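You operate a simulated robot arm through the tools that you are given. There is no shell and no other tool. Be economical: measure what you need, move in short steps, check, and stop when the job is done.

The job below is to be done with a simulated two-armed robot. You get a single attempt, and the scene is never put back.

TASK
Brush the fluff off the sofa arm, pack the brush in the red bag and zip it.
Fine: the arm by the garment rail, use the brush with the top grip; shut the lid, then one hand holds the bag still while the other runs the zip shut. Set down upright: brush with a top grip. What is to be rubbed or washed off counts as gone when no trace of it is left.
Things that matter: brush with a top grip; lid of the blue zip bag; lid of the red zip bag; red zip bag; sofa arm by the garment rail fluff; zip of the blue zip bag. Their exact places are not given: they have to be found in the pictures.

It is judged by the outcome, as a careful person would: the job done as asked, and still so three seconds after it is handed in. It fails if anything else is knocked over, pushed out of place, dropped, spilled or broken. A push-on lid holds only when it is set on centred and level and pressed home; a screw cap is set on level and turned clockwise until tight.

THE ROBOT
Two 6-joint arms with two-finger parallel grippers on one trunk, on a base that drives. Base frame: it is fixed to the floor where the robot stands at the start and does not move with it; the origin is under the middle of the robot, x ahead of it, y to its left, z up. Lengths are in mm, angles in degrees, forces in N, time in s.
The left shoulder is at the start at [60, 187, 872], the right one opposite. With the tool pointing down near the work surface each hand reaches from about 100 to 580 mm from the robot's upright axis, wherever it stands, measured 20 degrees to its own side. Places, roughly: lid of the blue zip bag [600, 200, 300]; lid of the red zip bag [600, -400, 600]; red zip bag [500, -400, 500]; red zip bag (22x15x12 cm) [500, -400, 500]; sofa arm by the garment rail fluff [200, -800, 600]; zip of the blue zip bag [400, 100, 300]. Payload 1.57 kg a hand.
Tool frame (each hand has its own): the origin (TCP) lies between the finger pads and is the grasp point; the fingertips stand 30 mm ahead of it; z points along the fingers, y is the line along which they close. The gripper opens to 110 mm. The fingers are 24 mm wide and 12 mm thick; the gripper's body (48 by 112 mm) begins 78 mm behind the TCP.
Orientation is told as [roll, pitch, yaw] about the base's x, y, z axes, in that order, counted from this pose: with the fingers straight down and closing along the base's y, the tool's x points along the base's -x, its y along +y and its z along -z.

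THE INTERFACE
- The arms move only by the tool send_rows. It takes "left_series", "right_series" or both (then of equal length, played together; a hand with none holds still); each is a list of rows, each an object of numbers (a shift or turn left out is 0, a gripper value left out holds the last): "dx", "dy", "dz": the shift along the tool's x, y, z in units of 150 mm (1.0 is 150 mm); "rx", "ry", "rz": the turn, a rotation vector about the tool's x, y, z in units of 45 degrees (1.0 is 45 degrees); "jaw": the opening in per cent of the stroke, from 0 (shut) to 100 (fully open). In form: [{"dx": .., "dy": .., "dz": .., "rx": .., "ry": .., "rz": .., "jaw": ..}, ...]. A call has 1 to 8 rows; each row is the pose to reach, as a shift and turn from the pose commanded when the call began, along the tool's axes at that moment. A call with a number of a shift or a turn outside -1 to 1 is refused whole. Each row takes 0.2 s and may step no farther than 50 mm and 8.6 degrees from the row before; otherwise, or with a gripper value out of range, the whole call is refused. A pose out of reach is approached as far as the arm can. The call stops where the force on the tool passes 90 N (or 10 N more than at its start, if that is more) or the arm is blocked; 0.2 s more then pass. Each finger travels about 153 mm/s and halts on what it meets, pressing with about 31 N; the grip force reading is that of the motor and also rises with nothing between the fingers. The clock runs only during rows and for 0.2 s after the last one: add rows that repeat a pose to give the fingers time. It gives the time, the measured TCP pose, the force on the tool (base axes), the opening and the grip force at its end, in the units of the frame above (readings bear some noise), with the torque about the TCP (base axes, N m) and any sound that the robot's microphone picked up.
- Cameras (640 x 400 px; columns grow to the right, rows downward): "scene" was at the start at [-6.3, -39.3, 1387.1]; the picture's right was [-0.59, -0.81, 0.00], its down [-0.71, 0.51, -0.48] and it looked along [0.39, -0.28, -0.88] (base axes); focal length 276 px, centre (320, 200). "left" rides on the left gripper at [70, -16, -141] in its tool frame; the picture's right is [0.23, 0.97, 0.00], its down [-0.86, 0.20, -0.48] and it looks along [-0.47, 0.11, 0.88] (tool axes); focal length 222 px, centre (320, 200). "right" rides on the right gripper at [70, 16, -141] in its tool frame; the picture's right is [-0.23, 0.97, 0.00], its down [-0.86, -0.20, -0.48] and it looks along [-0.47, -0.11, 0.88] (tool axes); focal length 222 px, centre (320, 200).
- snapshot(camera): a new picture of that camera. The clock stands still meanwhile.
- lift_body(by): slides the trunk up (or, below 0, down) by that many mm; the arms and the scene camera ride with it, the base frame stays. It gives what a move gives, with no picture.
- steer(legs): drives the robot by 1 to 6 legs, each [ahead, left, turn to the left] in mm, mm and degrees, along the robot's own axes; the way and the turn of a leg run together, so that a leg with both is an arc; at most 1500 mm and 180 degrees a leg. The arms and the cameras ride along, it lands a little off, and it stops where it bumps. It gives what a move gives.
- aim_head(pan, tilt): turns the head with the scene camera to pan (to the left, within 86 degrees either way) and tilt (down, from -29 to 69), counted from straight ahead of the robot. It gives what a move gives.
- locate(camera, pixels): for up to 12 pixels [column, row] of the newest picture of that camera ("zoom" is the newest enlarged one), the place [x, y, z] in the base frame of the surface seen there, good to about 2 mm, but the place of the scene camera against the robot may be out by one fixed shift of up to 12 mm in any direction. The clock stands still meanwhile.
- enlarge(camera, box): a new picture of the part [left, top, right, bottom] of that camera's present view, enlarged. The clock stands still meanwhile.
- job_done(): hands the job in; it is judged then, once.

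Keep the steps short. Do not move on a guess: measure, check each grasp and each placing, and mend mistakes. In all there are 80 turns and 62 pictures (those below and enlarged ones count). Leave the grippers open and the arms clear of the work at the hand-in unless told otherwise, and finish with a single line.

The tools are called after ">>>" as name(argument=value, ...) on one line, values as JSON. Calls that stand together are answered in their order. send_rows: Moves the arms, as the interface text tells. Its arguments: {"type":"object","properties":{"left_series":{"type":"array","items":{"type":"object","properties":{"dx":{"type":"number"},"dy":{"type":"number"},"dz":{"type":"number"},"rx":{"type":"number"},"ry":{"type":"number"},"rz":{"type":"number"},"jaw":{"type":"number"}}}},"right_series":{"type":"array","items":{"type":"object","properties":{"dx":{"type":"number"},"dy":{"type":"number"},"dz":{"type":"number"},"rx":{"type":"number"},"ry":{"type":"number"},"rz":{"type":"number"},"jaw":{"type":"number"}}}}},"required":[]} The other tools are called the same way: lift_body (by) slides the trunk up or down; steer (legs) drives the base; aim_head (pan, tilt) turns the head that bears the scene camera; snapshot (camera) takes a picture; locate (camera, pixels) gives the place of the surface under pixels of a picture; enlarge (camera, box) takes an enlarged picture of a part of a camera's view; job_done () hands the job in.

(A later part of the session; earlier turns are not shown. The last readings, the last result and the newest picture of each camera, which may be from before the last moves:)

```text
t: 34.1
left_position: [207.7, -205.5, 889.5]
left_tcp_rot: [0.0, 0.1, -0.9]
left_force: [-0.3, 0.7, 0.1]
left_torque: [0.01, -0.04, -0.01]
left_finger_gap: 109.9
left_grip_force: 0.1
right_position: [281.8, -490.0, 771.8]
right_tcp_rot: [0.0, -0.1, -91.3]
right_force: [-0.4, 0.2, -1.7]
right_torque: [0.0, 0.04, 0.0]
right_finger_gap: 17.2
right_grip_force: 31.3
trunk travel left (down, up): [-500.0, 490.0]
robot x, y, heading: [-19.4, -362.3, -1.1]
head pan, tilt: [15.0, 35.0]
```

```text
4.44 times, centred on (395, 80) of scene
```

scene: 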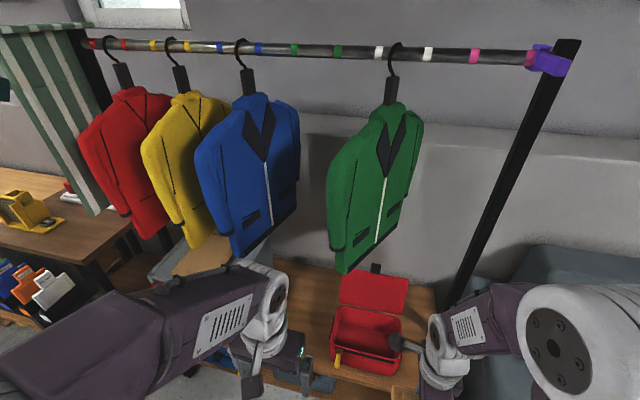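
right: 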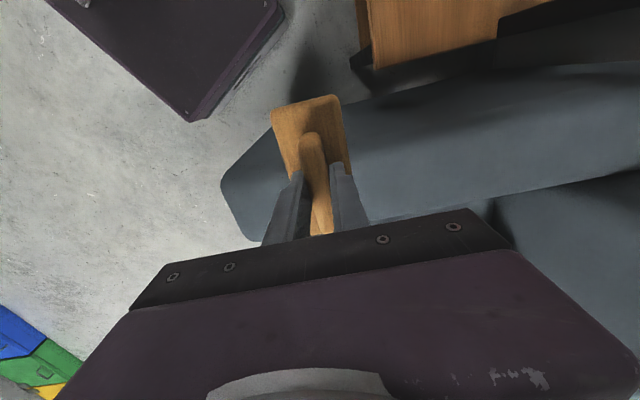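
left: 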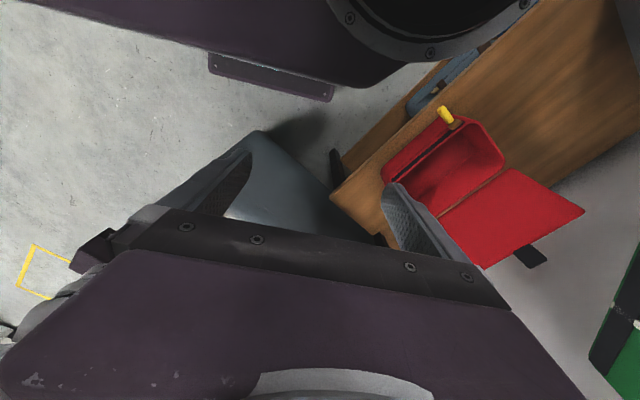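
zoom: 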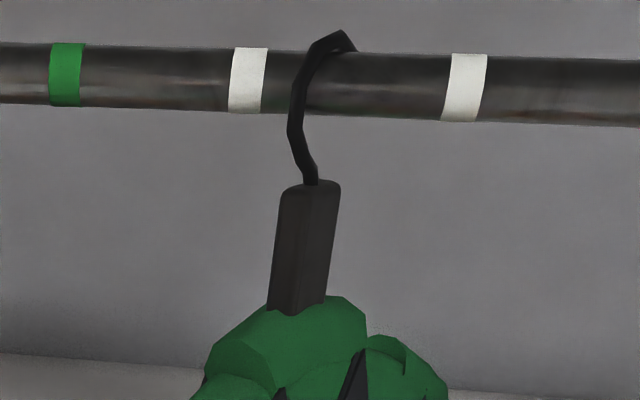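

The neck spans about z 1262–1317 at (612,−341). The left hand will grip it from above and behind and slide it 155 mm back to the green marks. Trunk up first.

>>> lift_body(by=400)

>>> send_rows(left_series=[{"dx": -0.15, "dy": -0.15, "dz": -0.1, "ry": -0.12}, {"dx": -0.32, "dy": -0.3, "dz": -0.2, "ry": -0.25}, {"dx": -0.5, "dy": -0.45, "dz": -0.3, "ry": -0.37}, {"dx": -0.66, "dy": -0.6, "dz": -0.4, "ry": -0.49}, {"dx": -0.83, "dy": -0.75, "dz": -0.5, "ry": -0.61}, {"dx": -1.0, "dy": -0.9, "dz": -0.5, "ry": -0.61}])

>>> snapshot(camera="left")

```text
t: 37.9
left_position: [208.0, -205.0, 1287.5]
left_tcp_rot: [0.0, 0.2, -1.0]
left_force: [0.7, -0.2, -0.4]
left_torque: [-0.02, 0.01, 0.0]
left_finger_gap: 109.9
left_grip_force: 0.1
right_position: [281.1, -489.4, 1170.9]
right_tcp_rot: [0.0, 0.0, -91.3]
right_force: [0.5, 0.2, -2.0]
right_torque: [0.0, -0.03, -0.01]
right_finger_gap: 17.3
right_grip_force: 31.0
trunk travel left (down, up): [-900.0, 90.0]
robot x, y, heading: [-20.1, -361.6, -1.0]
head pan, tilt: [15.0, 35.0]
```

```text
t: 39.3
left_position: [357.5, -343.7, 1361.7]
left_tcp_rot: [0.0, -27.3, -1.1]
left_force: [-0.1, -0.2, -0.8]
left_torque: [-0.02, 0.0, 0.01]
left_finger_gap: 109.9
left_grip_force: 0.0
left hand out of reach, approached as far as the arm can: row 1
right_position: [283.6, -491.9, 1170.8]
right_tcp_rot: [0.0, 0.0, -91.3]
right_force: [1.3, 0.2, -0.6]
right_torque: [0.02, 0.01, 0.02]
right_finger_gap: 17.4
right_grip_force: 31.4
trunk travel left (down, up): [-900.0, 90.0]
robot x, y, heading: [-15.6, -367.0, -1.1]
head pan, tilt: [15.0, 35.0]
```

```text
33 pictures are left
```

left: 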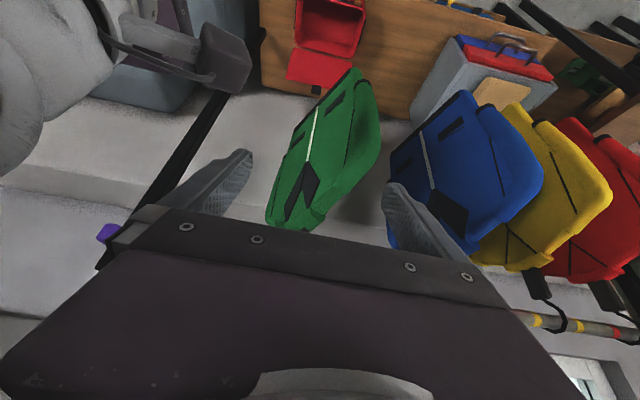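

>>> locate(camera="left", pixels=[[298, 228], [275, 225], [318, 222], [310, 150], [310, 125], [352, 75]])

>>> send_rows(left_series=[{"dx": -0.18, "dz": 0.09, "ry": -0.12}, {"dx": -0.36, "dz": 0.18, "ry": -0.25, "dy": 0.01}, {"dx": -0.54, "dz": 0.27, "ry": -0.37, "dy": 0.02}, {"dx": -0.72, "dz": 0.36, "ry": -0.49, "dy": 0.03}, {"dx": -0.89, "dz": 0.46, "ry": -0.61, "dy": 0.03}])

>>> aim_head(pan=5, tilt=35)

>>> snapshot(camera="scene")

>>> snapshot(camera="left")

```text
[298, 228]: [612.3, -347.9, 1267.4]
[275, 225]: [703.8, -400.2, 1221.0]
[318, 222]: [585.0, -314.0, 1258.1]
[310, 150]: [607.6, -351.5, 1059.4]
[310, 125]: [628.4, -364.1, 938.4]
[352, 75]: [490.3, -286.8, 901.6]
```

```text
t: 40.5
left_position: [507.2, -341.4, 1362.6]
left_tcp_rot: [-0.1, -54.7, -1.0]
left_force: [0.4, -0.5, 0.8]
left_torque: [-0.04, -0.01, -0.02]
left_finger_gap: 110.4
left_grip_force: 0.1
right_position: [282.4, -491.4, 1170.3]
right_tcp_rot: [-0.1, -0.2, -91.2]
right_force: [-0.5, -0.7, -0.6]
right_torque: [0.02, 0.04, -0.02]
right_finger_gap: 17.4
right_grip_force: 31.5
trunk travel left (down, up): [-900.0, 90.0]
robot x, y, heading: [-17.3, -367.5, -1.0]
head pan, tilt: [15.0, 35.0]
```

```text
t: 41.2
left_position: [507.3, -340.5, 1363.5]
left_tcp_rot: [0.1, -54.7, -1.0]
left_force: [0.6, 0.5, -0.1]
left_torque: [-0.01, 0.01, 0.01]
left_finger_gap: 110.1
left_grip_force: 0.0
right_position: [281.9, -491.2, 1169.3]
right_tcp_rot: [0.0, -0.1, -91.3]
right_force: [0.4, 0.4, -1.2]
right_torque: [0.01, -0.01, 0.01]
right_finger_gap: 17.2
right_grip_force: 30.9
trunk travel left (down, up): [-900.0, 90.0]
robot x, y, heading: [-20.0, -360.7, -1.0]
head pan, tilt: [5.0, 35.0]
```

```text
32 pictures are left
```

scene: 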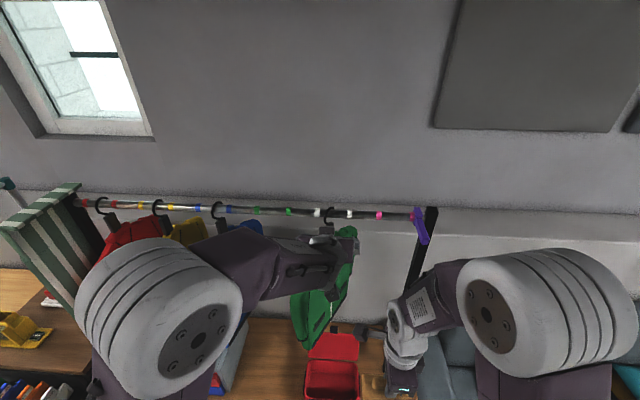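

```text
31 pictures are left
```

left: 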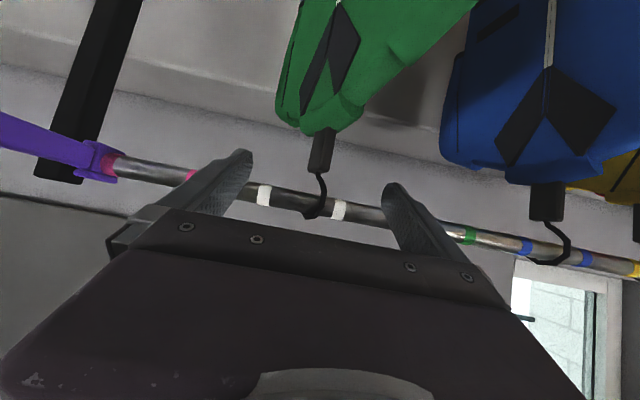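

The left camera sees the neck at (320,150). Measuring it and the marks.

>>> locate(camera="left", pixels=[[323, 135], [320, 150], [318, 167], [311, 150], [330, 150], [264, 195], [338, 210], [468, 237], [315, 205], [524, 246], [548, 190], [548, 215]])

```text
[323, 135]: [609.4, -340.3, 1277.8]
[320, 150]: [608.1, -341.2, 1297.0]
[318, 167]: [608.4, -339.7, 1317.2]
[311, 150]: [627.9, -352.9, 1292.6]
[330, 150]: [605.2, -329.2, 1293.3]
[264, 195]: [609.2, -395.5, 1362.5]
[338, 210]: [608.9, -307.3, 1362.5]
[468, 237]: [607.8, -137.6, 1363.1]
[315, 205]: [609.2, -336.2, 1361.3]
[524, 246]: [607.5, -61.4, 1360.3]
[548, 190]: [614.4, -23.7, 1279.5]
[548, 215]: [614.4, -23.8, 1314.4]
```

Neck centre ≈ (617,−341,1293), turned about 28°. I'll yaw the left hand to match, lined up 130 mm back along the approach, jaw half open.

>>> send_rows(left_series=[{"rx": 0.12, "rz": 0.087, "dx": -0.016, "dy": 0.083, "dz": 0.017, "jaw": 50}, {"rx": 0.245, "rz": 0.174, "dx": -0.032, "dy": 0.167, "dz": 0.034}, {"rx": 0.367, "rz": 0.26, "dx": -0.048, "dy": 0.25, "dz": 0.051}, {"rx": 0.49, "rz": 0.347, "dx": -0.065, "dy": 0.333, "dz": 0.069}, {"rx": 0.49, "rz": 0.347, "dx": -0.065, "dy": 0.333, "dz": 0.069}])

>>> snapshot(camera="left")

```text
t: 42.4
left_position: [475.5, -366.0, 1330.3]
left_tcp_rot: [4.2, -50.2, -26.5]
left_force: [0.1, -0.7, 0.0]
left_torque: [-0.04, -0.01, 0.0]
left_finger_gap: 55.1
left_grip_force: 0.0
left hand out of reach, approached as far as the arm can: row 2, 3, 4, 5
right_position: [281.8, -489.8, 1170.9]
right_tcp_rot: [0.1, -0.1, -91.3]
right_force: [0.3, 0.2, -0.9]
right_torque: [-0.01, 0.0, 0.01]
right_finger_gap: 17.4
right_grip_force: 31.0
trunk travel left (down, up): [-900.0, 90.0]
robot x, y, heading: [-18.5, -364.7, -1.2]
head pan, tilt: [5.0, 35.0]
```

```text
30 pictures are left
```

left: 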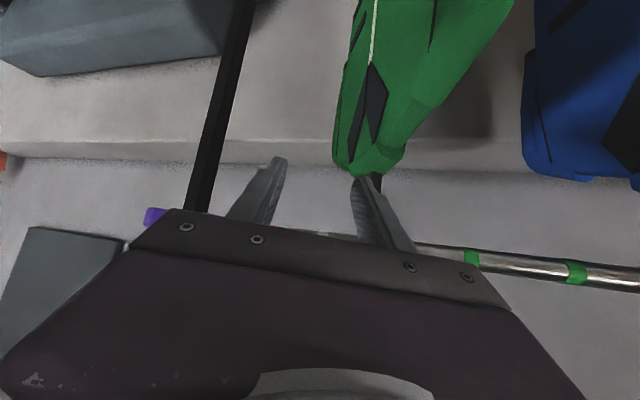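

That yaw is out of reach from here. I'll undo it and turn the robot itself 27° right instead.

>>> send_rows(left_series=[{"rx": -0.12, "rz": -0.087, "dx": 0.057, "dy": -0.145, "dz": -0.075}, {"rx": -0.245, "rz": -0.174, "dx": 0.115, "dy": -0.29, "dz": -0.15}, {"rx": -0.367, "rz": -0.26, "dx": 0.172, "dy": -0.435, "dz": -0.225}, {"rx": -0.49, "rz": -0.347, "dx": 0.23, "dy": -0.58, "dz": -0.3}])

>>> steer(legs=[[0, 0, -27]])

```text
t: 43.3
left_position: [405.5, -401.9, 1335.3]
left_tcp_rot: [9.1, -51.5, -6.8]
left_force: [0.7, 8.3, 1.2]
left_torque: [-0.6, 0.32, -0.87]
left_finger_gap: 55.0
left_grip_force: 0.0
right_position: [276.5, -495.9, 1168.8]
right_tcp_rot: [-0.8, -0.3, -91.9]
right_force: [0.3, 0.2, -1.3]
right_torque: [-0.01, 0.03, 0.0]
right_finger_gap: 17.2
right_grip_force: 30.5
trunk travel left (down, up): [-900.0, 90.0]
robot x, y, heading: [-18.0, -363.2, -1.0]
head pan, tilt: [5.0, 35.0]
stopped in row 4 (left hand): the force on the tool passed its limit at 148 N (the readings are from after the stop); the commanded pose is now the measured one
```

```text
t: 45.1
left_position: [342.7, -588.0, 1335.7]
left_tcp_rot: [9.1, -51.6, -33.7]
left_force: [21.7, 17.3, -1.1]
left_torque: [-0.91, 1.07, -2.12]
left_finger_gap: 54.9
left_grip_force: 0.1
right_position: [183.8, -615.1, 1169.1]
right_tcp_rot: [-0.8, -0.3, -118.8]
right_force: [-1.2, -0.6, -1.3]
right_torque: [0.0, -0.02, 0.0]
right_finger_gap: 17.5
right_grip_force: 31.1
trunk travel left (down, up): [-900.0, 90.0]
robot x, y, heading: [-22.1, -364.0, -27.6]
head pan, tilt: [5.0, 35.0]
```

The left arm touched the right arm. Moving the left hand away from it, to its own side.

>>> send_rows(left_series=[{"dy": 0.1}, {"dy": 0.3}, {"dy": 0.55}, {"dy": 0.8}])

>>> snapshot(camera="scene")

>>> snapshot(camera="left")

```text
t: 46.1
left_position: [395.6, -479.6, 1346.7]
left_tcp_rot: [8.9, -51.6, -33.7]
left_force: [0.2, -0.8, -0.6]
left_torque: [-0.02, 0.02, -0.02]
left_finger_gap: 54.9
left_grip_force: 0.1
right_position: [184.0, -613.6, 1169.7]
right_tcp_rot: [-0.8, -0.4, -118.9]
right_force: [0.4, 1.3, -1.5]
right_torque: [-0.03, 0.0, 0.0]
right_finger_gap: 17.3
right_grip_force: 31.2
trunk travel left (down, up): [-900.0, 90.0]
robot x, y, heading: [-20.1, -366.4, -28.1]
head pan, tilt: [5.0, 35.0]
```

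```text
29 pictures are left
```

scene: 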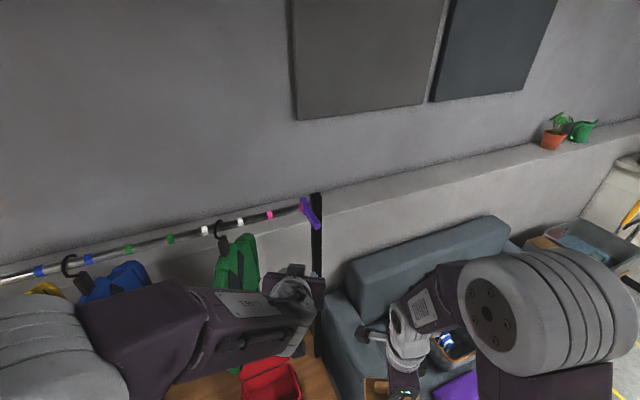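

```text
28 pictures are left
```

left: 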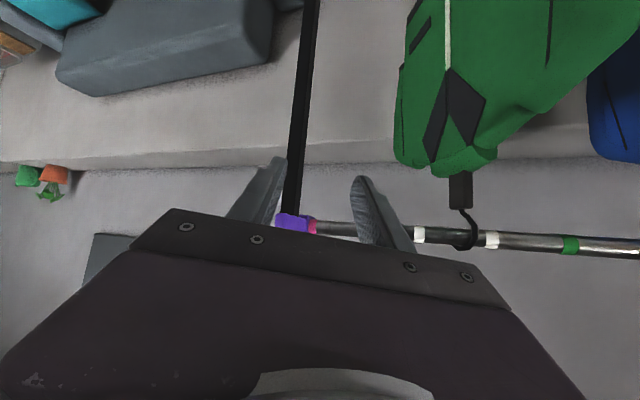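

>>> send_rows(left_series=[{"rx": 0.025, "ry": -0.02, "rz": -0.02, "dx": -0.01, "dy": 0.2, "dz": 0.02}, {"rx": 0.05, "ry": -0.04, "rz": -0.04, "dx": -0.02, "dy": 0.4, "dz": 0.04}, {"rx": 0.075, "ry": -0.06, "rz": -0.06, "dx": -0.03, "dy": 0.6, "dz": 0.06}, {"rx": 0.097, "ry": -0.076, "rz": -0.073, "dx": -0.045, "dy": 0.75, "dz": 0.08}])

>>> snapshot(camera="left")

```text
t: 47.1
left_position: [453.0, -405.8, 1359.9]
left_tcp_rot: [2.0, -54.6, -29.3]
left_force: [-0.2, 0.5, 0.6]
left_torque: [0.04, 0.03, 0.01]
left_finger_gap: 55.0
left_grip_force: 0.0
left hand out of reach, approached as far as the arm can: row 2, 3, 4
right_position: [184.8, -615.1, 1169.5]
right_tcp_rot: [-0.8, -0.2, -118.9]
right_force: [0.5, 0.2, -0.4]
right_torque: [-0.02, -0.05, 0.03]
right_finger_gap: 17.2
right_grip_force: 31.2
trunk travel left (down, up): [-900.0, 90.0]
robot x, y, heading: [-18.1, -361.9, -28.1]
head pan, tilt: [5.0, 35.0]
```

```text
27 pictures are left
```

left: 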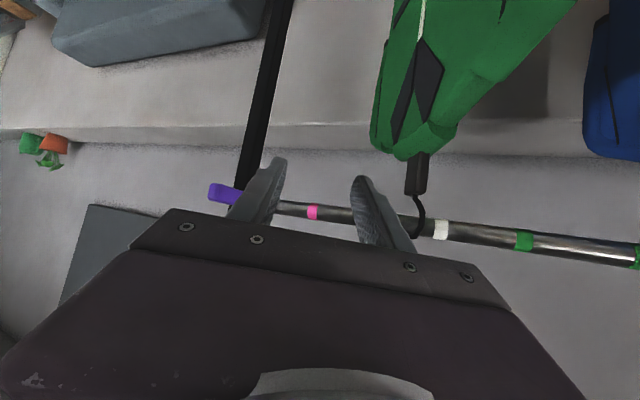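

Too folded there. Backing the robot off 120 mm gives the arm room.

>>> steer(legs=[[-120, 0, 0]])

>>> send_rows(left_series=[{"dx": 0}, {"dx": 0}])

```text
t: 48.3
left_position: [352.7, -352.5, 1357.1]
left_tcp_rot: [2.1, -54.5, -29.4]
left_force: [0.2, 0.4, 0.5]
left_torque: [0.0, 0.0, 0.02]
left_finger_gap: 54.9
left_grip_force: 0.0
right_position: [84.9, -560.4, 1168.0]
right_tcp_rot: [-1.0, -0.3, -118.9]
right_force: [-0.3, -0.8, -1.1]
right_torque: [-0.01, 0.02, -0.01]
right_finger_gap: 17.1
right_grip_force: 30.6
trunk travel left (down, up): [-900.0, 90.0]
robot x, y, heading: [-127.0, -302.8, -28.0]
head pan, tilt: [5.0, 35.0]
```

```text
t: 48.9
left_position: [351.6, -351.7, 1358.9]
left_tcp_rot: [2.1, -54.4, -29.2]
left_force: [0.3, 0.4, -0.2]
left_torque: [0.0, 0.03, 0.03]
left_finger_gap: 55.0
left_grip_force: 0.1
right_position: [83.8, -560.8, 1167.8]
right_tcp_rot: [-0.9, -0.3, -118.9]
right_force: [0.3, 0.2, -1.3]
right_torque: [0.0, 0.02, 0.01]
right_finger_gap: 17.5
right_grip_force: 30.5
trunk travel left (down, up): [-900.0, 90.0]
robot x, y, heading: [-123.5, -308.9, -27.9]
head pan, tilt: [5.0, 35.0]
```

>>> send_rows(left_series=[{"dx": -0.1, "dy": 0.18, "dz": 0.15, "rx": 0.045}, {"dx": -0.2, "dy": 0.36, "dz": 0.3, "rx": 0.045}, {"dx": -0.3, "dy": 0.54, "dz": 0.45, "rx": 0.045}, {"dx": -0.41, "dy": 0.72, "dz": 0.6, "rx": 0.045}, {"dx": -0.51, "dy": 0.9, "dz": 0.755, "rx": 0.045}])

>>> snapshot(camera="left")

```text
t: 50.1
left_position: [447.1, -423.4, 1339.4]
left_tcp_rot: [0.8, -54.3, -29.4]
left_force: [-0.5, -0.8, -0.2]
left_torque: [0.0, 0.05, 0.0]
left_finger_gap: 55.1
left_grip_force: 0.1
left hand out of reach, approached as far as the arm can: row 1, 2, 3, 4, 5
right_position: [82.8, -560.6, 1168.3]
right_tcp_rot: [-0.9, -0.3, -118.9]
right_force: [-0.3, -0.4, -0.4]
right_torque: [0.0, 0.01, 0.01]
right_finger_gap: 17.5
right_grip_force: 31.1
trunk travel left (down, up): [-900.0, 90.0]
robot x, y, heading: [-125.5, -306.8, -28.0]
head pan, tilt: [5.0, 35.0]
```

```text
26 pictures are left
```

left: 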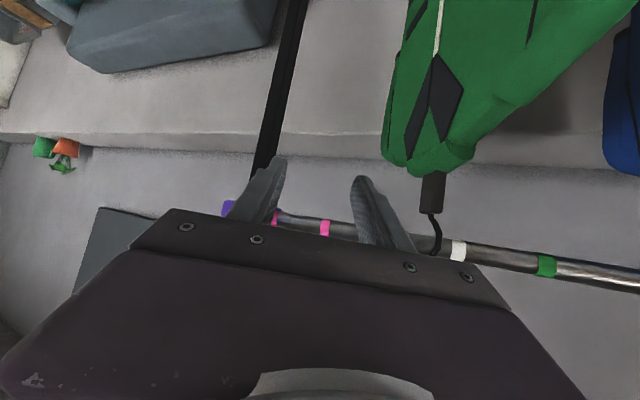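

The left hand cannot hold that yaw; the earlier straight-ahead pose worked. New plan: straddle the neck loosely with the straight pose at heading 0 and push it sideways. First retract the hand, then turn back.

>>> send_rows(left_series=[{"dx": 0.086, "dy": -0.19, "dz": -0.136}, {"dx": 0.172, "dy": -0.38, "dz": -0.272}, {"dx": 0.258, "dy": -0.57, "dz": -0.408}, {"dx": 0.344, "dy": -0.76, "dz": -0.544}, {"dx": 0.43, "dy": -0.95, "dz": -0.68}])

>>> send_rows(left_series=[{"dx": 0.086, "dy": -0.19, "dz": -0.136}, {"dx": 0.172, "dy": -0.38, "dz": -0.272}, {"dx": 0.258, "dy": -0.57, "dz": -0.408}, {"dx": 0.344, "dy": -0.76, "dz": -0.544}, {"dx": 0.43, "dy": -0.95, "dz": -0.68}])

>>> steer(legs=[[0, 0, 28]])

```text
t: 51.3
left_position: [261.9, -491.7, 1350.2]
left_tcp_rot: [0.4, -54.6, -29.5]
left_force: [0.1, 0.0, -0.3]
left_torque: [0.0, 0.0, 0.01]
left_finger_gap: 55.1
left_grip_force: 0.0
right_position: [80.1, -559.6, 1168.7]
right_tcp_rot: [-0.8, -0.3, -119.0]
right_force: [0.7, -0.8, -2.2]
right_torque: [0.02, -0.01, 0.04]
right_finger_gap: 17.2
right_grip_force: 31.1
trunk travel left (down, up): [-900.0, 90.0]
robot x, y, heading: [-123.1, -306.0, -27.8]
head pan, tilt: [5.0, 35.0]
```

```text
t: 52.1
left_position: [184.4, -512.9, 1352.7]
left_tcp_rot: [1.7, -54.9, -27.8]
left_force: [-0.7, 5.9, 0.6]
left_torque: [-0.38, 0.07, -0.58]
left_finger_gap: 55.3
left_grip_force: 0.0
right_position: [74.2, -561.2, 1168.7]
right_tcp_rot: [-1.3, -0.5, -119.2]
right_force: [0.7, 0.0, -1.4]
right_torque: [0.04, -0.02, -0.01]
right_finger_gap: 17.4
right_grip_force: 30.6
trunk travel left (down, up): [-900.0, 90.0]
robot x, y, heading: [-121.8, -308.1, -28.0]
head pan, tilt: [5.0, 35.0]
stopped in row 3 (left hand): the force on the tool passed its limit at 132 N (the readings are from after the stop); the commanded pose is now the measured one
```

```text
t: 53.9
left_position: [244.8, -341.3, 1353.3]
left_tcp_rot: [1.7, -54.9, 0.5]
left_force: [0.7, 15.4, -0.8]
left_torque: [-0.8, -0.04, -1.01]
left_finger_gap: 54.8
left_grip_force: 0.0
right_position: [171.2, -437.5, 1167.3]
right_tcp_rot: [-1.4, -0.4, -90.9]
right_force: [0.6, -0.1, -1.1]
right_torque: [-0.01, -0.02, 0.01]
right_finger_gap: 17.2
right_grip_force: 31.3
trunk travel left (down, up): [-900.0, 90.0]
robot x, y, heading: [-123.9, -305.5, 0.3]
head pan, tilt: [5.0, 35.0]
```

>>> send_rows(left_series=[{"dy": 0.1}, {"dy": 0.2}, {"dy": 0.3}, {"dy": 0.3}], right_series=[{"dx": 0}, {"dx": -0.2}, {"dx": -0.45}, {"dx": -0.7}])

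>>> steer(legs=[[199, -35, 0]])

>>> snapshot(camera="left")

>>> locate(camera="left", pixels=[[320, 150], [320, 170], [320, 130], [320, 200], [310, 165], [330, 165]])

```text
t: 54.9
left_position: [244.9, -297.2, 1352.6]
left_tcp_rot: [1.6, -54.9, 0.5]
left_force: [-0.5, -0.2, -0.1]
left_torque: [-0.02, -0.02, 0.03]
left_finger_gap: 54.9
left_grip_force: 0.0
right_position: [167.9, -543.7, 1167.7]
right_tcp_rot: [-1.4, -0.6, -90.9]
right_force: [-0.7, -0.5, -1.3]
right_torque: [0.04, 0.06, 0.04]
right_finger_gap: 17.0
right_grip_force: 30.7
trunk travel left (down, up): [-900.0, 90.0]
robot x, y, heading: [-122.4, -306.6, 0.3]
head pan, tilt: [5.0, 35.0]
```

```text
t: 56.5
left_position: [442.6, -332.1, 1354.3]
left_tcp_rot: [1.4, -55.0, 0.3]
left_force: [-0.2, 0.7, -0.3]
left_torque: [-0.01, -0.02, -0.01]
left_finger_gap: 55.1
left_grip_force: 0.1
right_position: [365.0, -576.7, 1171.1]
right_tcp_rot: [-1.2, -0.7, -91.1]
right_force: [-0.5, 0.2, -0.3]
right_torque: [-0.02, -0.06, -0.02]
right_finger_gap: 17.2
right_grip_force: 31.1
trunk travel left (down, up): [-900.0, 90.0]
robot x, y, heading: [75.8, -338.5, -0.0]
head pan, tilt: [5.0, 35.0]
```

```text
25 pictures are left
```

left: 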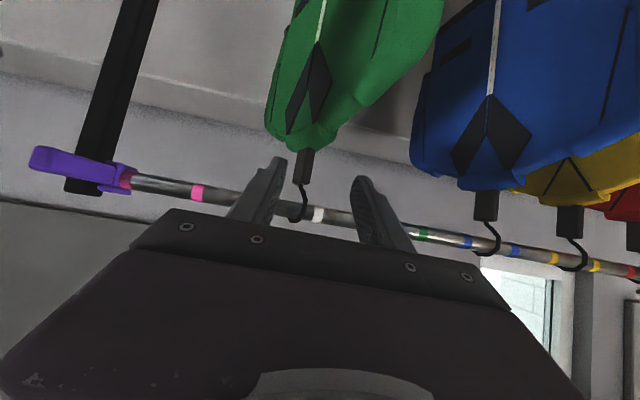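

```text
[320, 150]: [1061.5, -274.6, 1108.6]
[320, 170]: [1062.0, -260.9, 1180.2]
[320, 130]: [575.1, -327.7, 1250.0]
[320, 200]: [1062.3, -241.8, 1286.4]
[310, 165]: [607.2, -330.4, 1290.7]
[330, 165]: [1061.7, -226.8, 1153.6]
```

>>> send_rows(left_series=[{"dx": -0.15, "dy": -0.03, "dz": 0.15, "rx": 0.03}, {"dx": -0.31, "dy": -0.06, "dz": 0.3, "rx": 0.03}, {"dx": -0.31, "dy": -0.06, "dz": 0.55, "rx": 0.03}])

>>> snapshot(camera="left")

```text
t: 57.3
left_position: [543.8, -339.4, 1342.5]
left_tcp_rot: [0.2, -54.7, 0.2]
left_force: [0.1, 0.0, 0.0]
left_torque: [0.02, 0.01, 0.01]
left_finger_gap: 54.8
left_grip_force: 0.0
right_position: [371.0, -578.4, 1169.1]
right_tcp_rot: [-1.5, -0.6, -91.1]
right_force: [0.8, -0.6, -0.8]
right_torque: [0.0, 0.03, -0.01]
right_finger_gap: 17.4
right_grip_force: 30.8
trunk travel left (down, up): [-900.0, 90.0]
robot x, y, heading: [79.4, -339.2, -0.0]
head pan, tilt: [5.0, 35.0]
```

```text
24 pictures are left
```

left: 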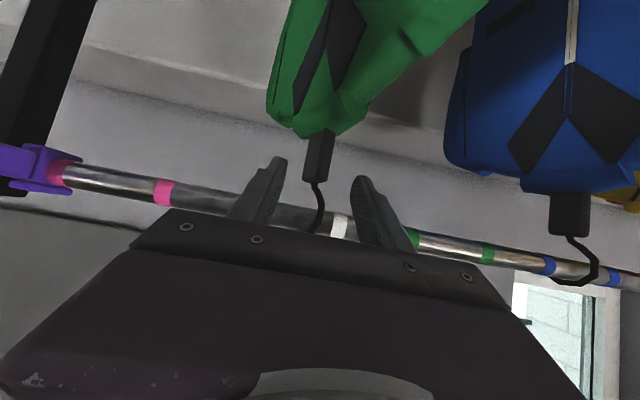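

The neck sits between the fingers. Advancing to straddle it.

>>> send_rows(left_series=[{"dz": 0.2}, {"dz": 0.4, "dx": 0.01}, {"dz": 0.59, "dx": 0.012}])

>>> snapshot(camera="left")

```text
t: 58.1
left_position: [614.2, -337.1, 1288.7]
left_tcp_rot: [0.2, -55.0, 0.4]
left_force: [0.1, 0.0, -0.6]
left_torque: [0.01, -0.02, 0.01]
left_finger_gap: 55.3
left_grip_force: 0.2
right_position: [370.3, -577.4, 1167.7]
right_tcp_rot: [-1.5, -0.6, -91.1]
right_force: [-0.8, 0.4, -2.2]
right_torque: [0.01, 0.01, 0.0]
right_finger_gap: 17.3
right_grip_force: 31.2
trunk travel left (down, up): [-900.0, 90.0]
robot x, y, heading: [77.3, -343.6, 0.2]
head pan, tilt: [5.0, 35.0]
```

```text
23 pictures are left
```

left: 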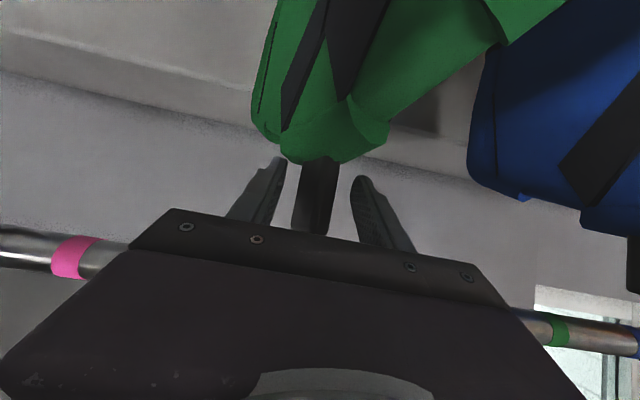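

Straddled. Narrow the jaw slightly and push slowly toward +y.

>>> send_rows(left_series=[{"jaw": 37}, {"dy": 0.08}, {"dy": 0.16}, {"dy": 0.24}, {"dy": 0.32}, {"dy": 0.4}, {"dy": 0.48}, {"dy": 0.52}])

>>> snapshot(camera="left")

```text
t: 59.9
left_position: [612.1, -260.4, 1291.7]
left_tcp_rot: [0.1, -54.9, 0.3]
left_force: [0.2, -2.0, -0.2]
left_torque: [-0.02, 0.0, 0.0]
left_finger_gap: 41.8
left_grip_force: 0.4
right_position: [368.7, -577.6, 1168.9]
right_tcp_rot: [-1.4, -0.5, -91.1]
right_force: [0.4, 0.6, -1.1]
right_torque: [-0.02, 0.02, 0.01]
right_finger_gap: 17.1
right_grip_force: 31.5
trunk travel left (down, up): [-900.0, 90.0]
robot x, y, heading: [81.6, -342.3, 0.2]
head pan, tilt: [5.0, 35.0]
```

```text
22 pictures are left
```

left: 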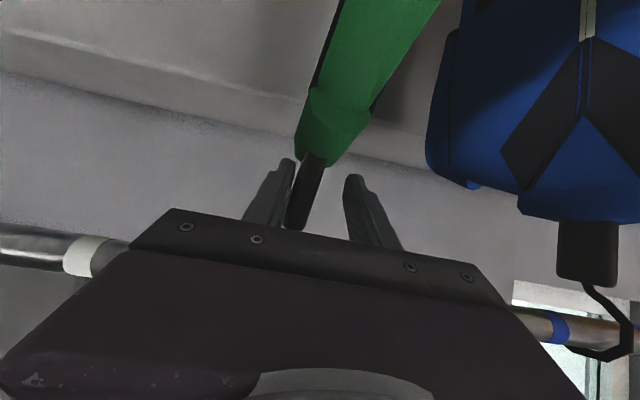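

>>> send_rows(left_series=[{"dy": 0.08}, {"dy": 0.16}, {"dy": 0.24}, {"dy": 0.32}, {"dy": 0.4}, {"dy": 0.48}, {"dy": 0.57}, {"dy": 0.57}])

>>> send_rows(left_series=[{"dy": -0.05}, {"dy": -0.07, "dz": -0.1}, {"dy": -0.07, "dz": -0.4}, {"dy": -0.07, "dz": -0.7}, {"dy": -0.07, "dz": -1.0}])

>>> snapshot(camera="left")

```text
t: 61.7
left_position: [612.8, -186.1, 1292.2]
left_tcp_rot: [0.5, -54.8, 0.4]
left_force: [0.5, -1.5, -1.2]
left_torque: [0.01, -0.02, -0.01]
left_finger_gap: 41.6
left_grip_force: 0.5
left hand out of reach, approached as far as the arm can: row 7, 8
right_position: [368.8, -577.5, 1169.1]
right_tcp_rot: [-1.4, -0.6, -91.1]
right_force: [0.1, -0.2, -1.1]
right_torque: [0.02, 0.02, 0.0]
right_finger_gap: 17.4
right_grip_force: 31.1
trunk travel left (down, up): [-900.0, 90.0]
robot x, y, heading: [82.1, -343.9, -0.2]
head pan, tilt: [5.0, 35.0]
```

```text
t: 62.9
left_position: [488.7, -195.9, 1384.2]
left_tcp_rot: [0.2, -54.9, 0.3]
left_force: [-0.8, -0.3, 0.2]
left_torque: [-0.03, -0.04, 0.0]
left_finger_gap: 40.5
left_grip_force: 0.0
left hand out of reach, approached as far as the arm can: row 5
right_position: [367.5, -575.9, 1169.7]
right_tcp_rot: [-1.3, -0.6, -91.1]
right_force: [-0.1, 0.5, -0.6]
right_torque: [-0.01, -0.01, 0.0]
right_finger_gap: 17.3
right_grip_force: 31.3
trunk travel left (down, up): [-900.0, 90.0]
robot x, y, heading: [77.1, -342.6, 0.1]
head pan, tilt: [5.0, 35.0]
```

```text
21 pictures are left
```

left: 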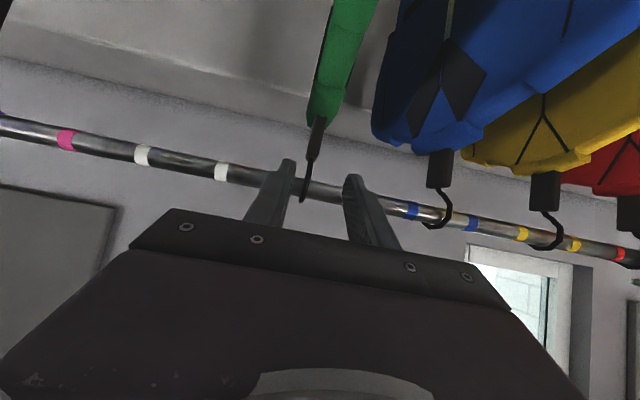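

The hook is back near the green marks. Measuring positions and the yaw of green versus blue and yellow.

>>> locate(camera="left", pixels=[[305, 195], [314, 145], [310, 170], [322, 110], [355, 20], [365, 60], [222, 172], [412, 212], [442, 170], [377, 130], [465, 155], [548, 190]])

>>> aim_head(pan=20, tilt=45)

>>> snapshot(camera="scene")

```text
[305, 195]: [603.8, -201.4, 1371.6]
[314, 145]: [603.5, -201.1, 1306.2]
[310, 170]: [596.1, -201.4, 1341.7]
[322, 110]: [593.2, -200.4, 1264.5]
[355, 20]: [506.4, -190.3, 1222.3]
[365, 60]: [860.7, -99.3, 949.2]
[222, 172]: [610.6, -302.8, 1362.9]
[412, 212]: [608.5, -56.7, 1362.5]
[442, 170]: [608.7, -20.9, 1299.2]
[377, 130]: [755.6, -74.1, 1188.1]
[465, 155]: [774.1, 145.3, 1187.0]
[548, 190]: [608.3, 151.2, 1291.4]
```

```text
t: 63.7
left_position: [491.3, -196.5, 1381.7]
left_tcp_rot: [0.2, -54.8, 0.2]
left_force: [0.6, 0.0, -0.3]
left_torque: [-0.01, 0.02, 0.01]
left_finger_gap: 40.5
left_grip_force: 0.1
right_position: [368.0, -577.5, 1169.1]
right_tcp_rot: [-1.4, -0.5, -91.1]
right_force: [0.3, 0.5, -0.9]
right_torque: [0.03, -0.01, 0.0]
right_finger_gap: 17.4
right_grip_force: 31.4
trunk travel left (down, up): [-900.0, 90.0]
robot x, y, heading: [77.0, -342.4, 0.2]
head pan, tilt: [20.0, 45.0]
```

```text
20 pictures are left
```

scene: 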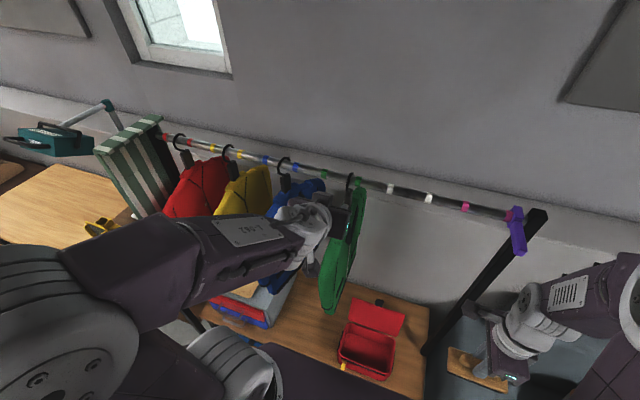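

The hook is now at y≈−200, inside the green marks, but the jacket is edge-on while its neighbours are turned about 20°. I'll nudge its front edge gently toward +y with closed fingers; first go round to its −y side and down.

>>> send_rows(left_series=[{"dy": -0.25, "jaw": 0}, {"dy": -0.5}, {"dy": -0.5, "dx": 0.22, "dz": 0.13}, {"dy": -0.5, "dx": 0.44, "dz": 0.26}, {"dy": -0.5, "dx": 0.66, "dz": 0.39}, {"dy": -0.5, "dx": 0.88, "dz": 0.51}])

>>> send_rows(left_series=[{"dx": 0.16, "dz": 0.09}, {"dx": 0.32, "dz": 0.18}, {"dx": 0.48, "dz": 0.27}])

>>> snapshot(camera="left")

```text
t: 65.1
left_position: [507.4, -294.1, 1231.8]
left_tcp_rot: [0.6, -54.8, 0.1]
left_force: [0.2, -0.8, 0.4]
left_torque: [0.0, 0.01, 0.03]
left_finger_gap: 0.0
left_grip_force: 21.4
left hand out of reach, approached as far as the arm can: row 4, 5, 6
right_position: [370.7, -578.4, 1169.2]
right_tcp_rot: [-1.5, -0.5, -91.1]
right_force: [0.5, -0.2, -1.1]
right_torque: [0.04, 0.03, 0.0]
right_finger_gap: 17.4
right_grip_force: 31.2
trunk travel left (down, up): [-900.0, 90.0]
robot x, y, heading: [81.4, -343.9, 0.2]
head pan, tilt: [20.0, 45.0]
```

```text
t: 65.9
left_position: [526.7, -320.6, 1198.3]
left_tcp_rot: [2.0, -54.2, -0.7]
left_force: [0.8, 0.6, 0.0]
left_torque: [0.03, -0.01, 0.0]
left_finger_gap: 0.0
left_grip_force: 21.2
left hand out of reach, approached as far as the arm can: row 1, 2, 3
right_position: [370.4, -578.3, 1168.9]
right_tcp_rot: [-1.5, -0.4, -91.2]
right_force: [0.8, -0.3, -1.5]
right_torque: [0.03, 0.05, 0.02]
right_finger_gap: 17.4
right_grip_force: 30.7
trunk travel left (down, up): [-900.0, 90.0]
robot x, y, heading: [76.8, -344.9, 0.1]
head pan, tilt: [20.0, 45.0]
```

```text
19 pictures are left
```

left: 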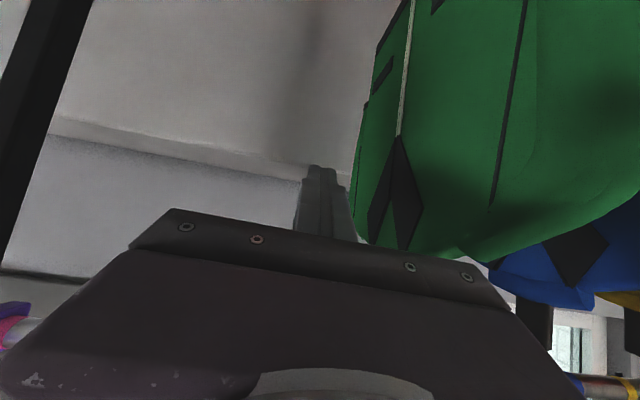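

>>> locate(camera="left", pixels=[[358, 200], [375, 220], [365, 150], [400, 230], [440, 200], [520, 200], [560, 150], [600, 30]])

>>> steer(legs=[[-60, 0, 0]])

>>> lift_body(by=-50)

>>> snapshot(camera="left")

```text
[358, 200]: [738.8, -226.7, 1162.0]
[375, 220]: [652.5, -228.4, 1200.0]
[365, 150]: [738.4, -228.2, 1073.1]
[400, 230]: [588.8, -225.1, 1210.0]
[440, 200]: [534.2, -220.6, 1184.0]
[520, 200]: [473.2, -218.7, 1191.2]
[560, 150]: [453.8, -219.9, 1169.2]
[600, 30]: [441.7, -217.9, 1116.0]
```

```text
t: 66.8
left_position: [473.4, -320.8, 1195.2]
left_tcp_rot: [1.8, -53.8, -0.7]
left_force: [0.7, -0.6, 0.4]
left_torque: [-0.01, 0.01, 0.01]
left_finger_gap: 0.0
left_grip_force: 21.2
right_position: [318.1, -577.2, 1167.2]
right_tcp_rot: [-1.9, -0.6, -91.2]
right_force: [2.1, -0.8, -1.3]
right_torque: [0.03, 0.09, 0.03]
right_finger_gap: 17.3
right_grip_force: 31.2
trunk travel left (down, up): [-900.0, 90.0]
robot x, y, heading: [15.1, -343.5, 0.0]
head pan, tilt: [20.0, 45.0]
```

```text
t: 67.8
left_position: [461.2, -320.8, 1151.2]
left_tcp_rot: [1.8, -54.4, -0.7]
left_force: [0.6, -0.8, -1.4]
left_torque: [-0.01, -0.01, 0.04]
left_finger_gap: 0.0
left_grip_force: 21.4
right_position: [307.2, -577.9, 1119.2]
right_tcp_rot: [-1.3, -0.4, -91.2]
right_force: [-0.4, 0.4, -1.3]
right_torque: [-0.04, -0.04, -0.02]
right_finger_gap: 17.5
right_grip_force: 31.0
trunk travel left (down, up): [-850.0, 140.0]
robot x, y, heading: [19.2, -342.0, 0.1]
head pan, tilt: [20.0, 45.0]
```

```text
18 pictures are left
```

left: 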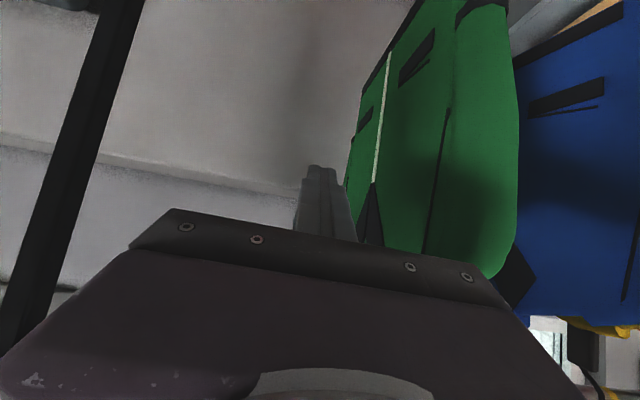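

The jacket's near face is at y≈−219, fingertip 90 mm to its right. Pushing by driving left in small legs.

>>> steer(legs=[[0, 100, 0], [0, 36, 0]])

>>> snapshot(camera="left")

>>> locate(camera="left", pixels=[[470, 200], [440, 100], [400, 100], [365, 100], [350, 180], [500, 150], [385, 180], [370, 210]])

```text
t: 69.4
left_position: [465.1, -193.9, 1149.8]
left_tcp_rot: [2.7, -54.3, -1.6]
left_force: [0.5, -1.1, -0.2]
left_torque: [0.08, 0.07, 0.1]
left_finger_gap: 0.0
left_grip_force: 21.2
right_position: [308.4, -451.0, 1116.4]
right_tcp_rot: [-1.4, -0.1, -91.3]
right_force: [-0.1, -1.2, -1.9]
right_torque: [0.13, 0.03, 0.0]
right_finger_gap: 17.5
right_grip_force: 31.5
trunk travel left (down, up): [-850.0, 140.0]
robot x, y, heading: [16.3, -201.6, -0.2]
head pan, tilt: [20.0, 45.0]
```

```text
17 pictures are left
```

left: 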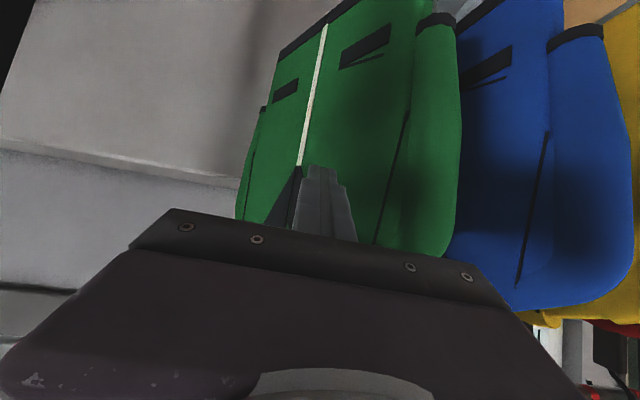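

```text
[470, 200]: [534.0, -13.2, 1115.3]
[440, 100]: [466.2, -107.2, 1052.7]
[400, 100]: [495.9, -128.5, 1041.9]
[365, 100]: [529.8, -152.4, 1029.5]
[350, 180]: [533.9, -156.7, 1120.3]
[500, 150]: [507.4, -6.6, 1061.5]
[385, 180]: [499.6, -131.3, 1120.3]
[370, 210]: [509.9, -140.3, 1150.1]
```

>>> steer(legs=[[0, -90, 0]])

>>> snapshot(camera="left")

>>> locate(camera="left", pixels=[[480, 60], [440, 60], [400, 60], [370, 60], [540, 100], [580, 100], [620, 100], [560, 180]])

```text
t: 70.5
left_position: [464.1, -270.9, 1149.1]
left_tcp_rot: [1.6, -54.2, -0.5]
left_force: [0.3, 0.1, 0.0]
left_torque: [0.0, -0.05, -0.01]
left_finger_gap: 0.0
left_grip_force: 22.0
right_position: [308.3, -527.3, 1119.1]
right_tcp_rot: [-1.4, -0.8, -91.2]
right_force: [-0.2, 0.6, -1.0]
right_torque: [-0.02, -0.02, 0.0]
right_finger_gap: 17.4
right_grip_force: 30.7
trunk travel left (down, up): [-850.0, 140.0]
robot x, y, heading: [17.6, -296.0, 0.0]
head pan, tilt: [20.0, 45.0]
```

```text
16 pictures are left
```

left: 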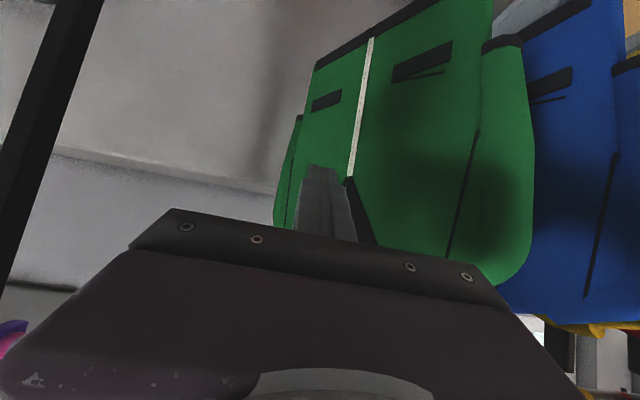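

```text
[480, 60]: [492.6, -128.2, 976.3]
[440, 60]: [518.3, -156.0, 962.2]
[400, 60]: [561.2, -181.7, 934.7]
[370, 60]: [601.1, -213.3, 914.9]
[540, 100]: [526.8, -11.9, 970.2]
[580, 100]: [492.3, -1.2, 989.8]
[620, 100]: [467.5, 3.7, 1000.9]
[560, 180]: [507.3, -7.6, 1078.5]
```

Green is now at about 38° while blue is at 15°. Gripping the neck flush with the hand yawed −15° will set it right. Trunk back up, hand up and yawed, then drive in.

>>> lift_body(by=50)

>>> send_rows(left_series=[{"dx": -0.18, "dz": -0.128, "jaw": 60}, {"dx": -0.36, "dz": -0.256, "rx": 0.1, "rz": 0.06}, {"dx": -0.54, "dz": -0.384, "rx": 0.2, "rz": 0.12}, {"dx": -0.72, "dz": -0.512, "rx": 0.309, "rz": 0.19}, {"dx": -0.91, "dz": -0.64, "rx": 0.309, "rz": 0.19}])

>>> steer(legs=[[62, 106, 0]])

>>> snapshot(camera="left")

```text
t: 71.4
left_position: [465.3, -277.1, 1198.1]
left_tcp_rot: [2.1, -54.3, -0.8]
left_force: [-0.7, -1.2, -0.1]
left_torque: [0.02, 0.03, -0.01]
left_finger_gap: 0.0
left_grip_force: 21.4
right_position: [307.9, -533.7, 1168.7]
right_tcp_rot: [-1.4, -0.4, -91.2]
right_force: [0.7, 0.0, -1.2]
right_torque: [0.03, 0.03, 0.0]
right_finger_gap: 17.1
right_grip_force: 30.4
trunk travel left (down, up): [-900.0, 90.0]
robot x, y, heading: [16.0, -293.5, 0.0]
head pan, tilt: [20.0, 45.0]
```

```text
t: 72.6
left_position: [464.0, -277.6, 1366.0]
left_tcp_rot: [-0.2, -54.3, -15.4]
left_force: [-0.1, -0.2, 0.2]
left_torque: [-0.03, 0.01, 0.0]
left_finger_gap: 66.0
left_grip_force: 0.1
right_position: [307.8, -531.3, 1169.5]
right_tcp_rot: [-1.3, -0.4, -91.2]
right_force: [0.5, -0.5, 0.1]
right_torque: [-0.03, -0.04, 0.01]
right_finger_gap: 17.3
right_grip_force: 30.8
trunk travel left (down, up): [-900.0, 90.0]
robot x, y, heading: [15.4, -301.6, -0.2]
head pan, tilt: [20.0, 45.0]
```

```text
t: 73.8
left_position: [525.5, -177.1, 1366.0]
left_tcp_rot: [0.0, -54.2, -15.7]
left_force: [1.2, -0.4, -0.3]
left_torque: [0.01, -0.02, 0.0]
left_finger_gap: 65.6
left_grip_force: 0.0
right_position: [369.2, -430.8, 1169.4]
right_tcp_rot: [-1.3, -0.4, -91.4]
right_force: [0.1, -0.3, -2.0]
right_torque: [0.0, 0.02, 0.01]
right_finger_gap: 17.2
right_grip_force: 30.9
trunk travel left (down, up): [-900.0, 90.0]
robot x, y, heading: [80.5, -190.0, -0.3]
head pan, tilt: [20.0, 45.0]
```

```text
15 pictures are left
```

left: 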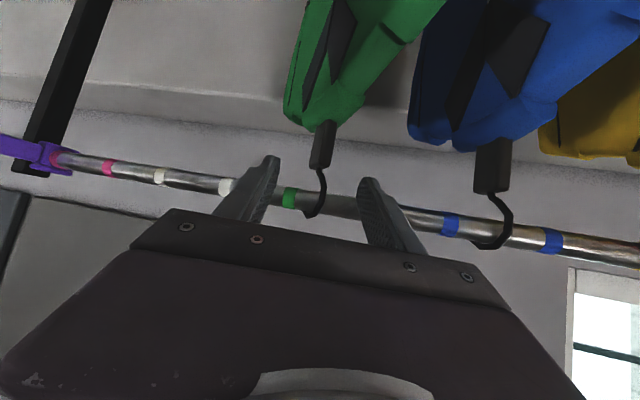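

>>> locate(camera="left", pixels=[[322, 140], [312, 145], [331, 145], [290, 197], [318, 205], [491, 165], [449, 224], [552, 242]])

```text
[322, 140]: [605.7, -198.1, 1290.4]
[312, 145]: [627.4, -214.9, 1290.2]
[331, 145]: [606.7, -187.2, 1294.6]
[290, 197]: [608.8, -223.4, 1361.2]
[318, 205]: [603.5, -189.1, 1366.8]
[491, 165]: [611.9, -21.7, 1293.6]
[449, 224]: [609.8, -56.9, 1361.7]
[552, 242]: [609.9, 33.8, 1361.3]
```

>>> send_rows(left_series=[{"dz": 0.2, "dx": 0.01, "dy": 0.01}, {"dz": 0.4, "dx": 0.02, "dy": 0.02}, {"dz": 0.6, "dx": 0.047, "dy": 0.022}, {"dz": 0.8, "dx": 0.047, "dy": 0.022}])

>>> send_rows(left_series=[{"jaw": 25}, {"jaw": 15}, {"jaw": 5}, {"jaw": 0}, {"jaw": 0}, {"dy": 0.03}, {"dy": 0.055}, {"dy": 0.055}])

```text
t: 74.8
left_position: [619.8, -195.3, 1287.1]
left_tcp_rot: [-0.3, -54.0, -15.6]
left_force: [-0.1, 0.0, -0.4]
left_torque: [-0.05, 0.03, -0.02]
left_finger_gap: 66.2
left_grip_force: 0.0
right_position: [371.6, -428.6, 1168.5]
right_tcp_rot: [-1.4, -0.5, -91.4]
right_force: [0.3, 0.3, -1.8]
right_torque: [0.03, 0.02, -0.01]
right_finger_gap: 17.2
right_grip_force: 30.9
trunk travel left (down, up): [-900.0, 90.0]
robot x, y, heading: [79.3, -189.8, -0.3]
head pan, tilt: [20.0, 45.0]
```

```text
t: 76.7
left_position: [619.2, -188.5, 1289.2]
left_tcp_rot: [-0.1, -54.2, -15.6]
left_force: [-1.0, -2.0, 3.4]
left_torque: [0.14, -0.11, 0.03]
left_finger_gap: 15.5
left_grip_force: 30.2
right_position: [369.3, -427.4, 1169.1]
right_tcp_rot: [-1.4, -0.5, -91.3]
right_force: [0.0, -0.1, -1.8]
right_torque: [0.0, -0.01, -0.02]
right_finger_gap: 17.6
right_grip_force: 30.9
trunk travel left (down, up): [-900.0, 90.0]
robot x, y, heading: [79.2, -191.0, -0.3]
head pan, tilt: [20.0, 45.0]
```

Gripped flush (15.5 mm) at y≈−188. Open gently and withdraw, then check.

>>> send_rows(left_series=[{"jaw": 20}, {"jaw": 50}, {"jaw": 50}, {"dz": -0.2}, {"dz": -0.4}, {"dz": -0.6}, {"dz": -0.8}, {"dz": -1.0}])

>>> snapshot(camera="left")

>>> locate(camera="left", pixels=[[320, 130], [320, 150], [330, 90], [350, 40], [300, 80], [420, 20], [500, 60], [440, 100]])

```text
t: 78.5
left_position: [501.5, -155.1, 1378.9]
left_tcp_rot: [-0.2, -54.4, -15.7]
left_force: [-0.4, 0.2, 0.4]
left_torque: [-0.01, -0.02, 0.0]
left_finger_gap: 54.9
left_grip_force: 0.0
right_position: [369.1, -427.6, 1170.2]
right_tcp_rot: [-1.3, -0.6, -91.4]
right_force: [0.5, 0.0, -0.4]
right_torque: [0.0, 0.0, 0.01]
right_finger_gap: 17.2
right_grip_force: 31.4
trunk travel left (down, up): [-900.0, 90.0]
robot x, y, heading: [83.6, -194.1, -0.4]
head pan, tilt: [20.0, 45.0]
```

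```text
14 pictures are left
```

left: 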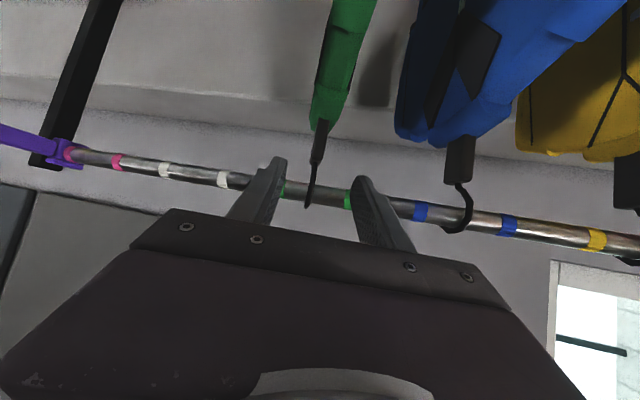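

```text
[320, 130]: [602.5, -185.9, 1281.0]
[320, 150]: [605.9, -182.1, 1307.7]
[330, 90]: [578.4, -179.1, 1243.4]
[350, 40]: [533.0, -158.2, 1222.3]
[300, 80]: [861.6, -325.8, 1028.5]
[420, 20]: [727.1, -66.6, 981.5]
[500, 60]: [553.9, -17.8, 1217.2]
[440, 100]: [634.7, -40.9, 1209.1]
```

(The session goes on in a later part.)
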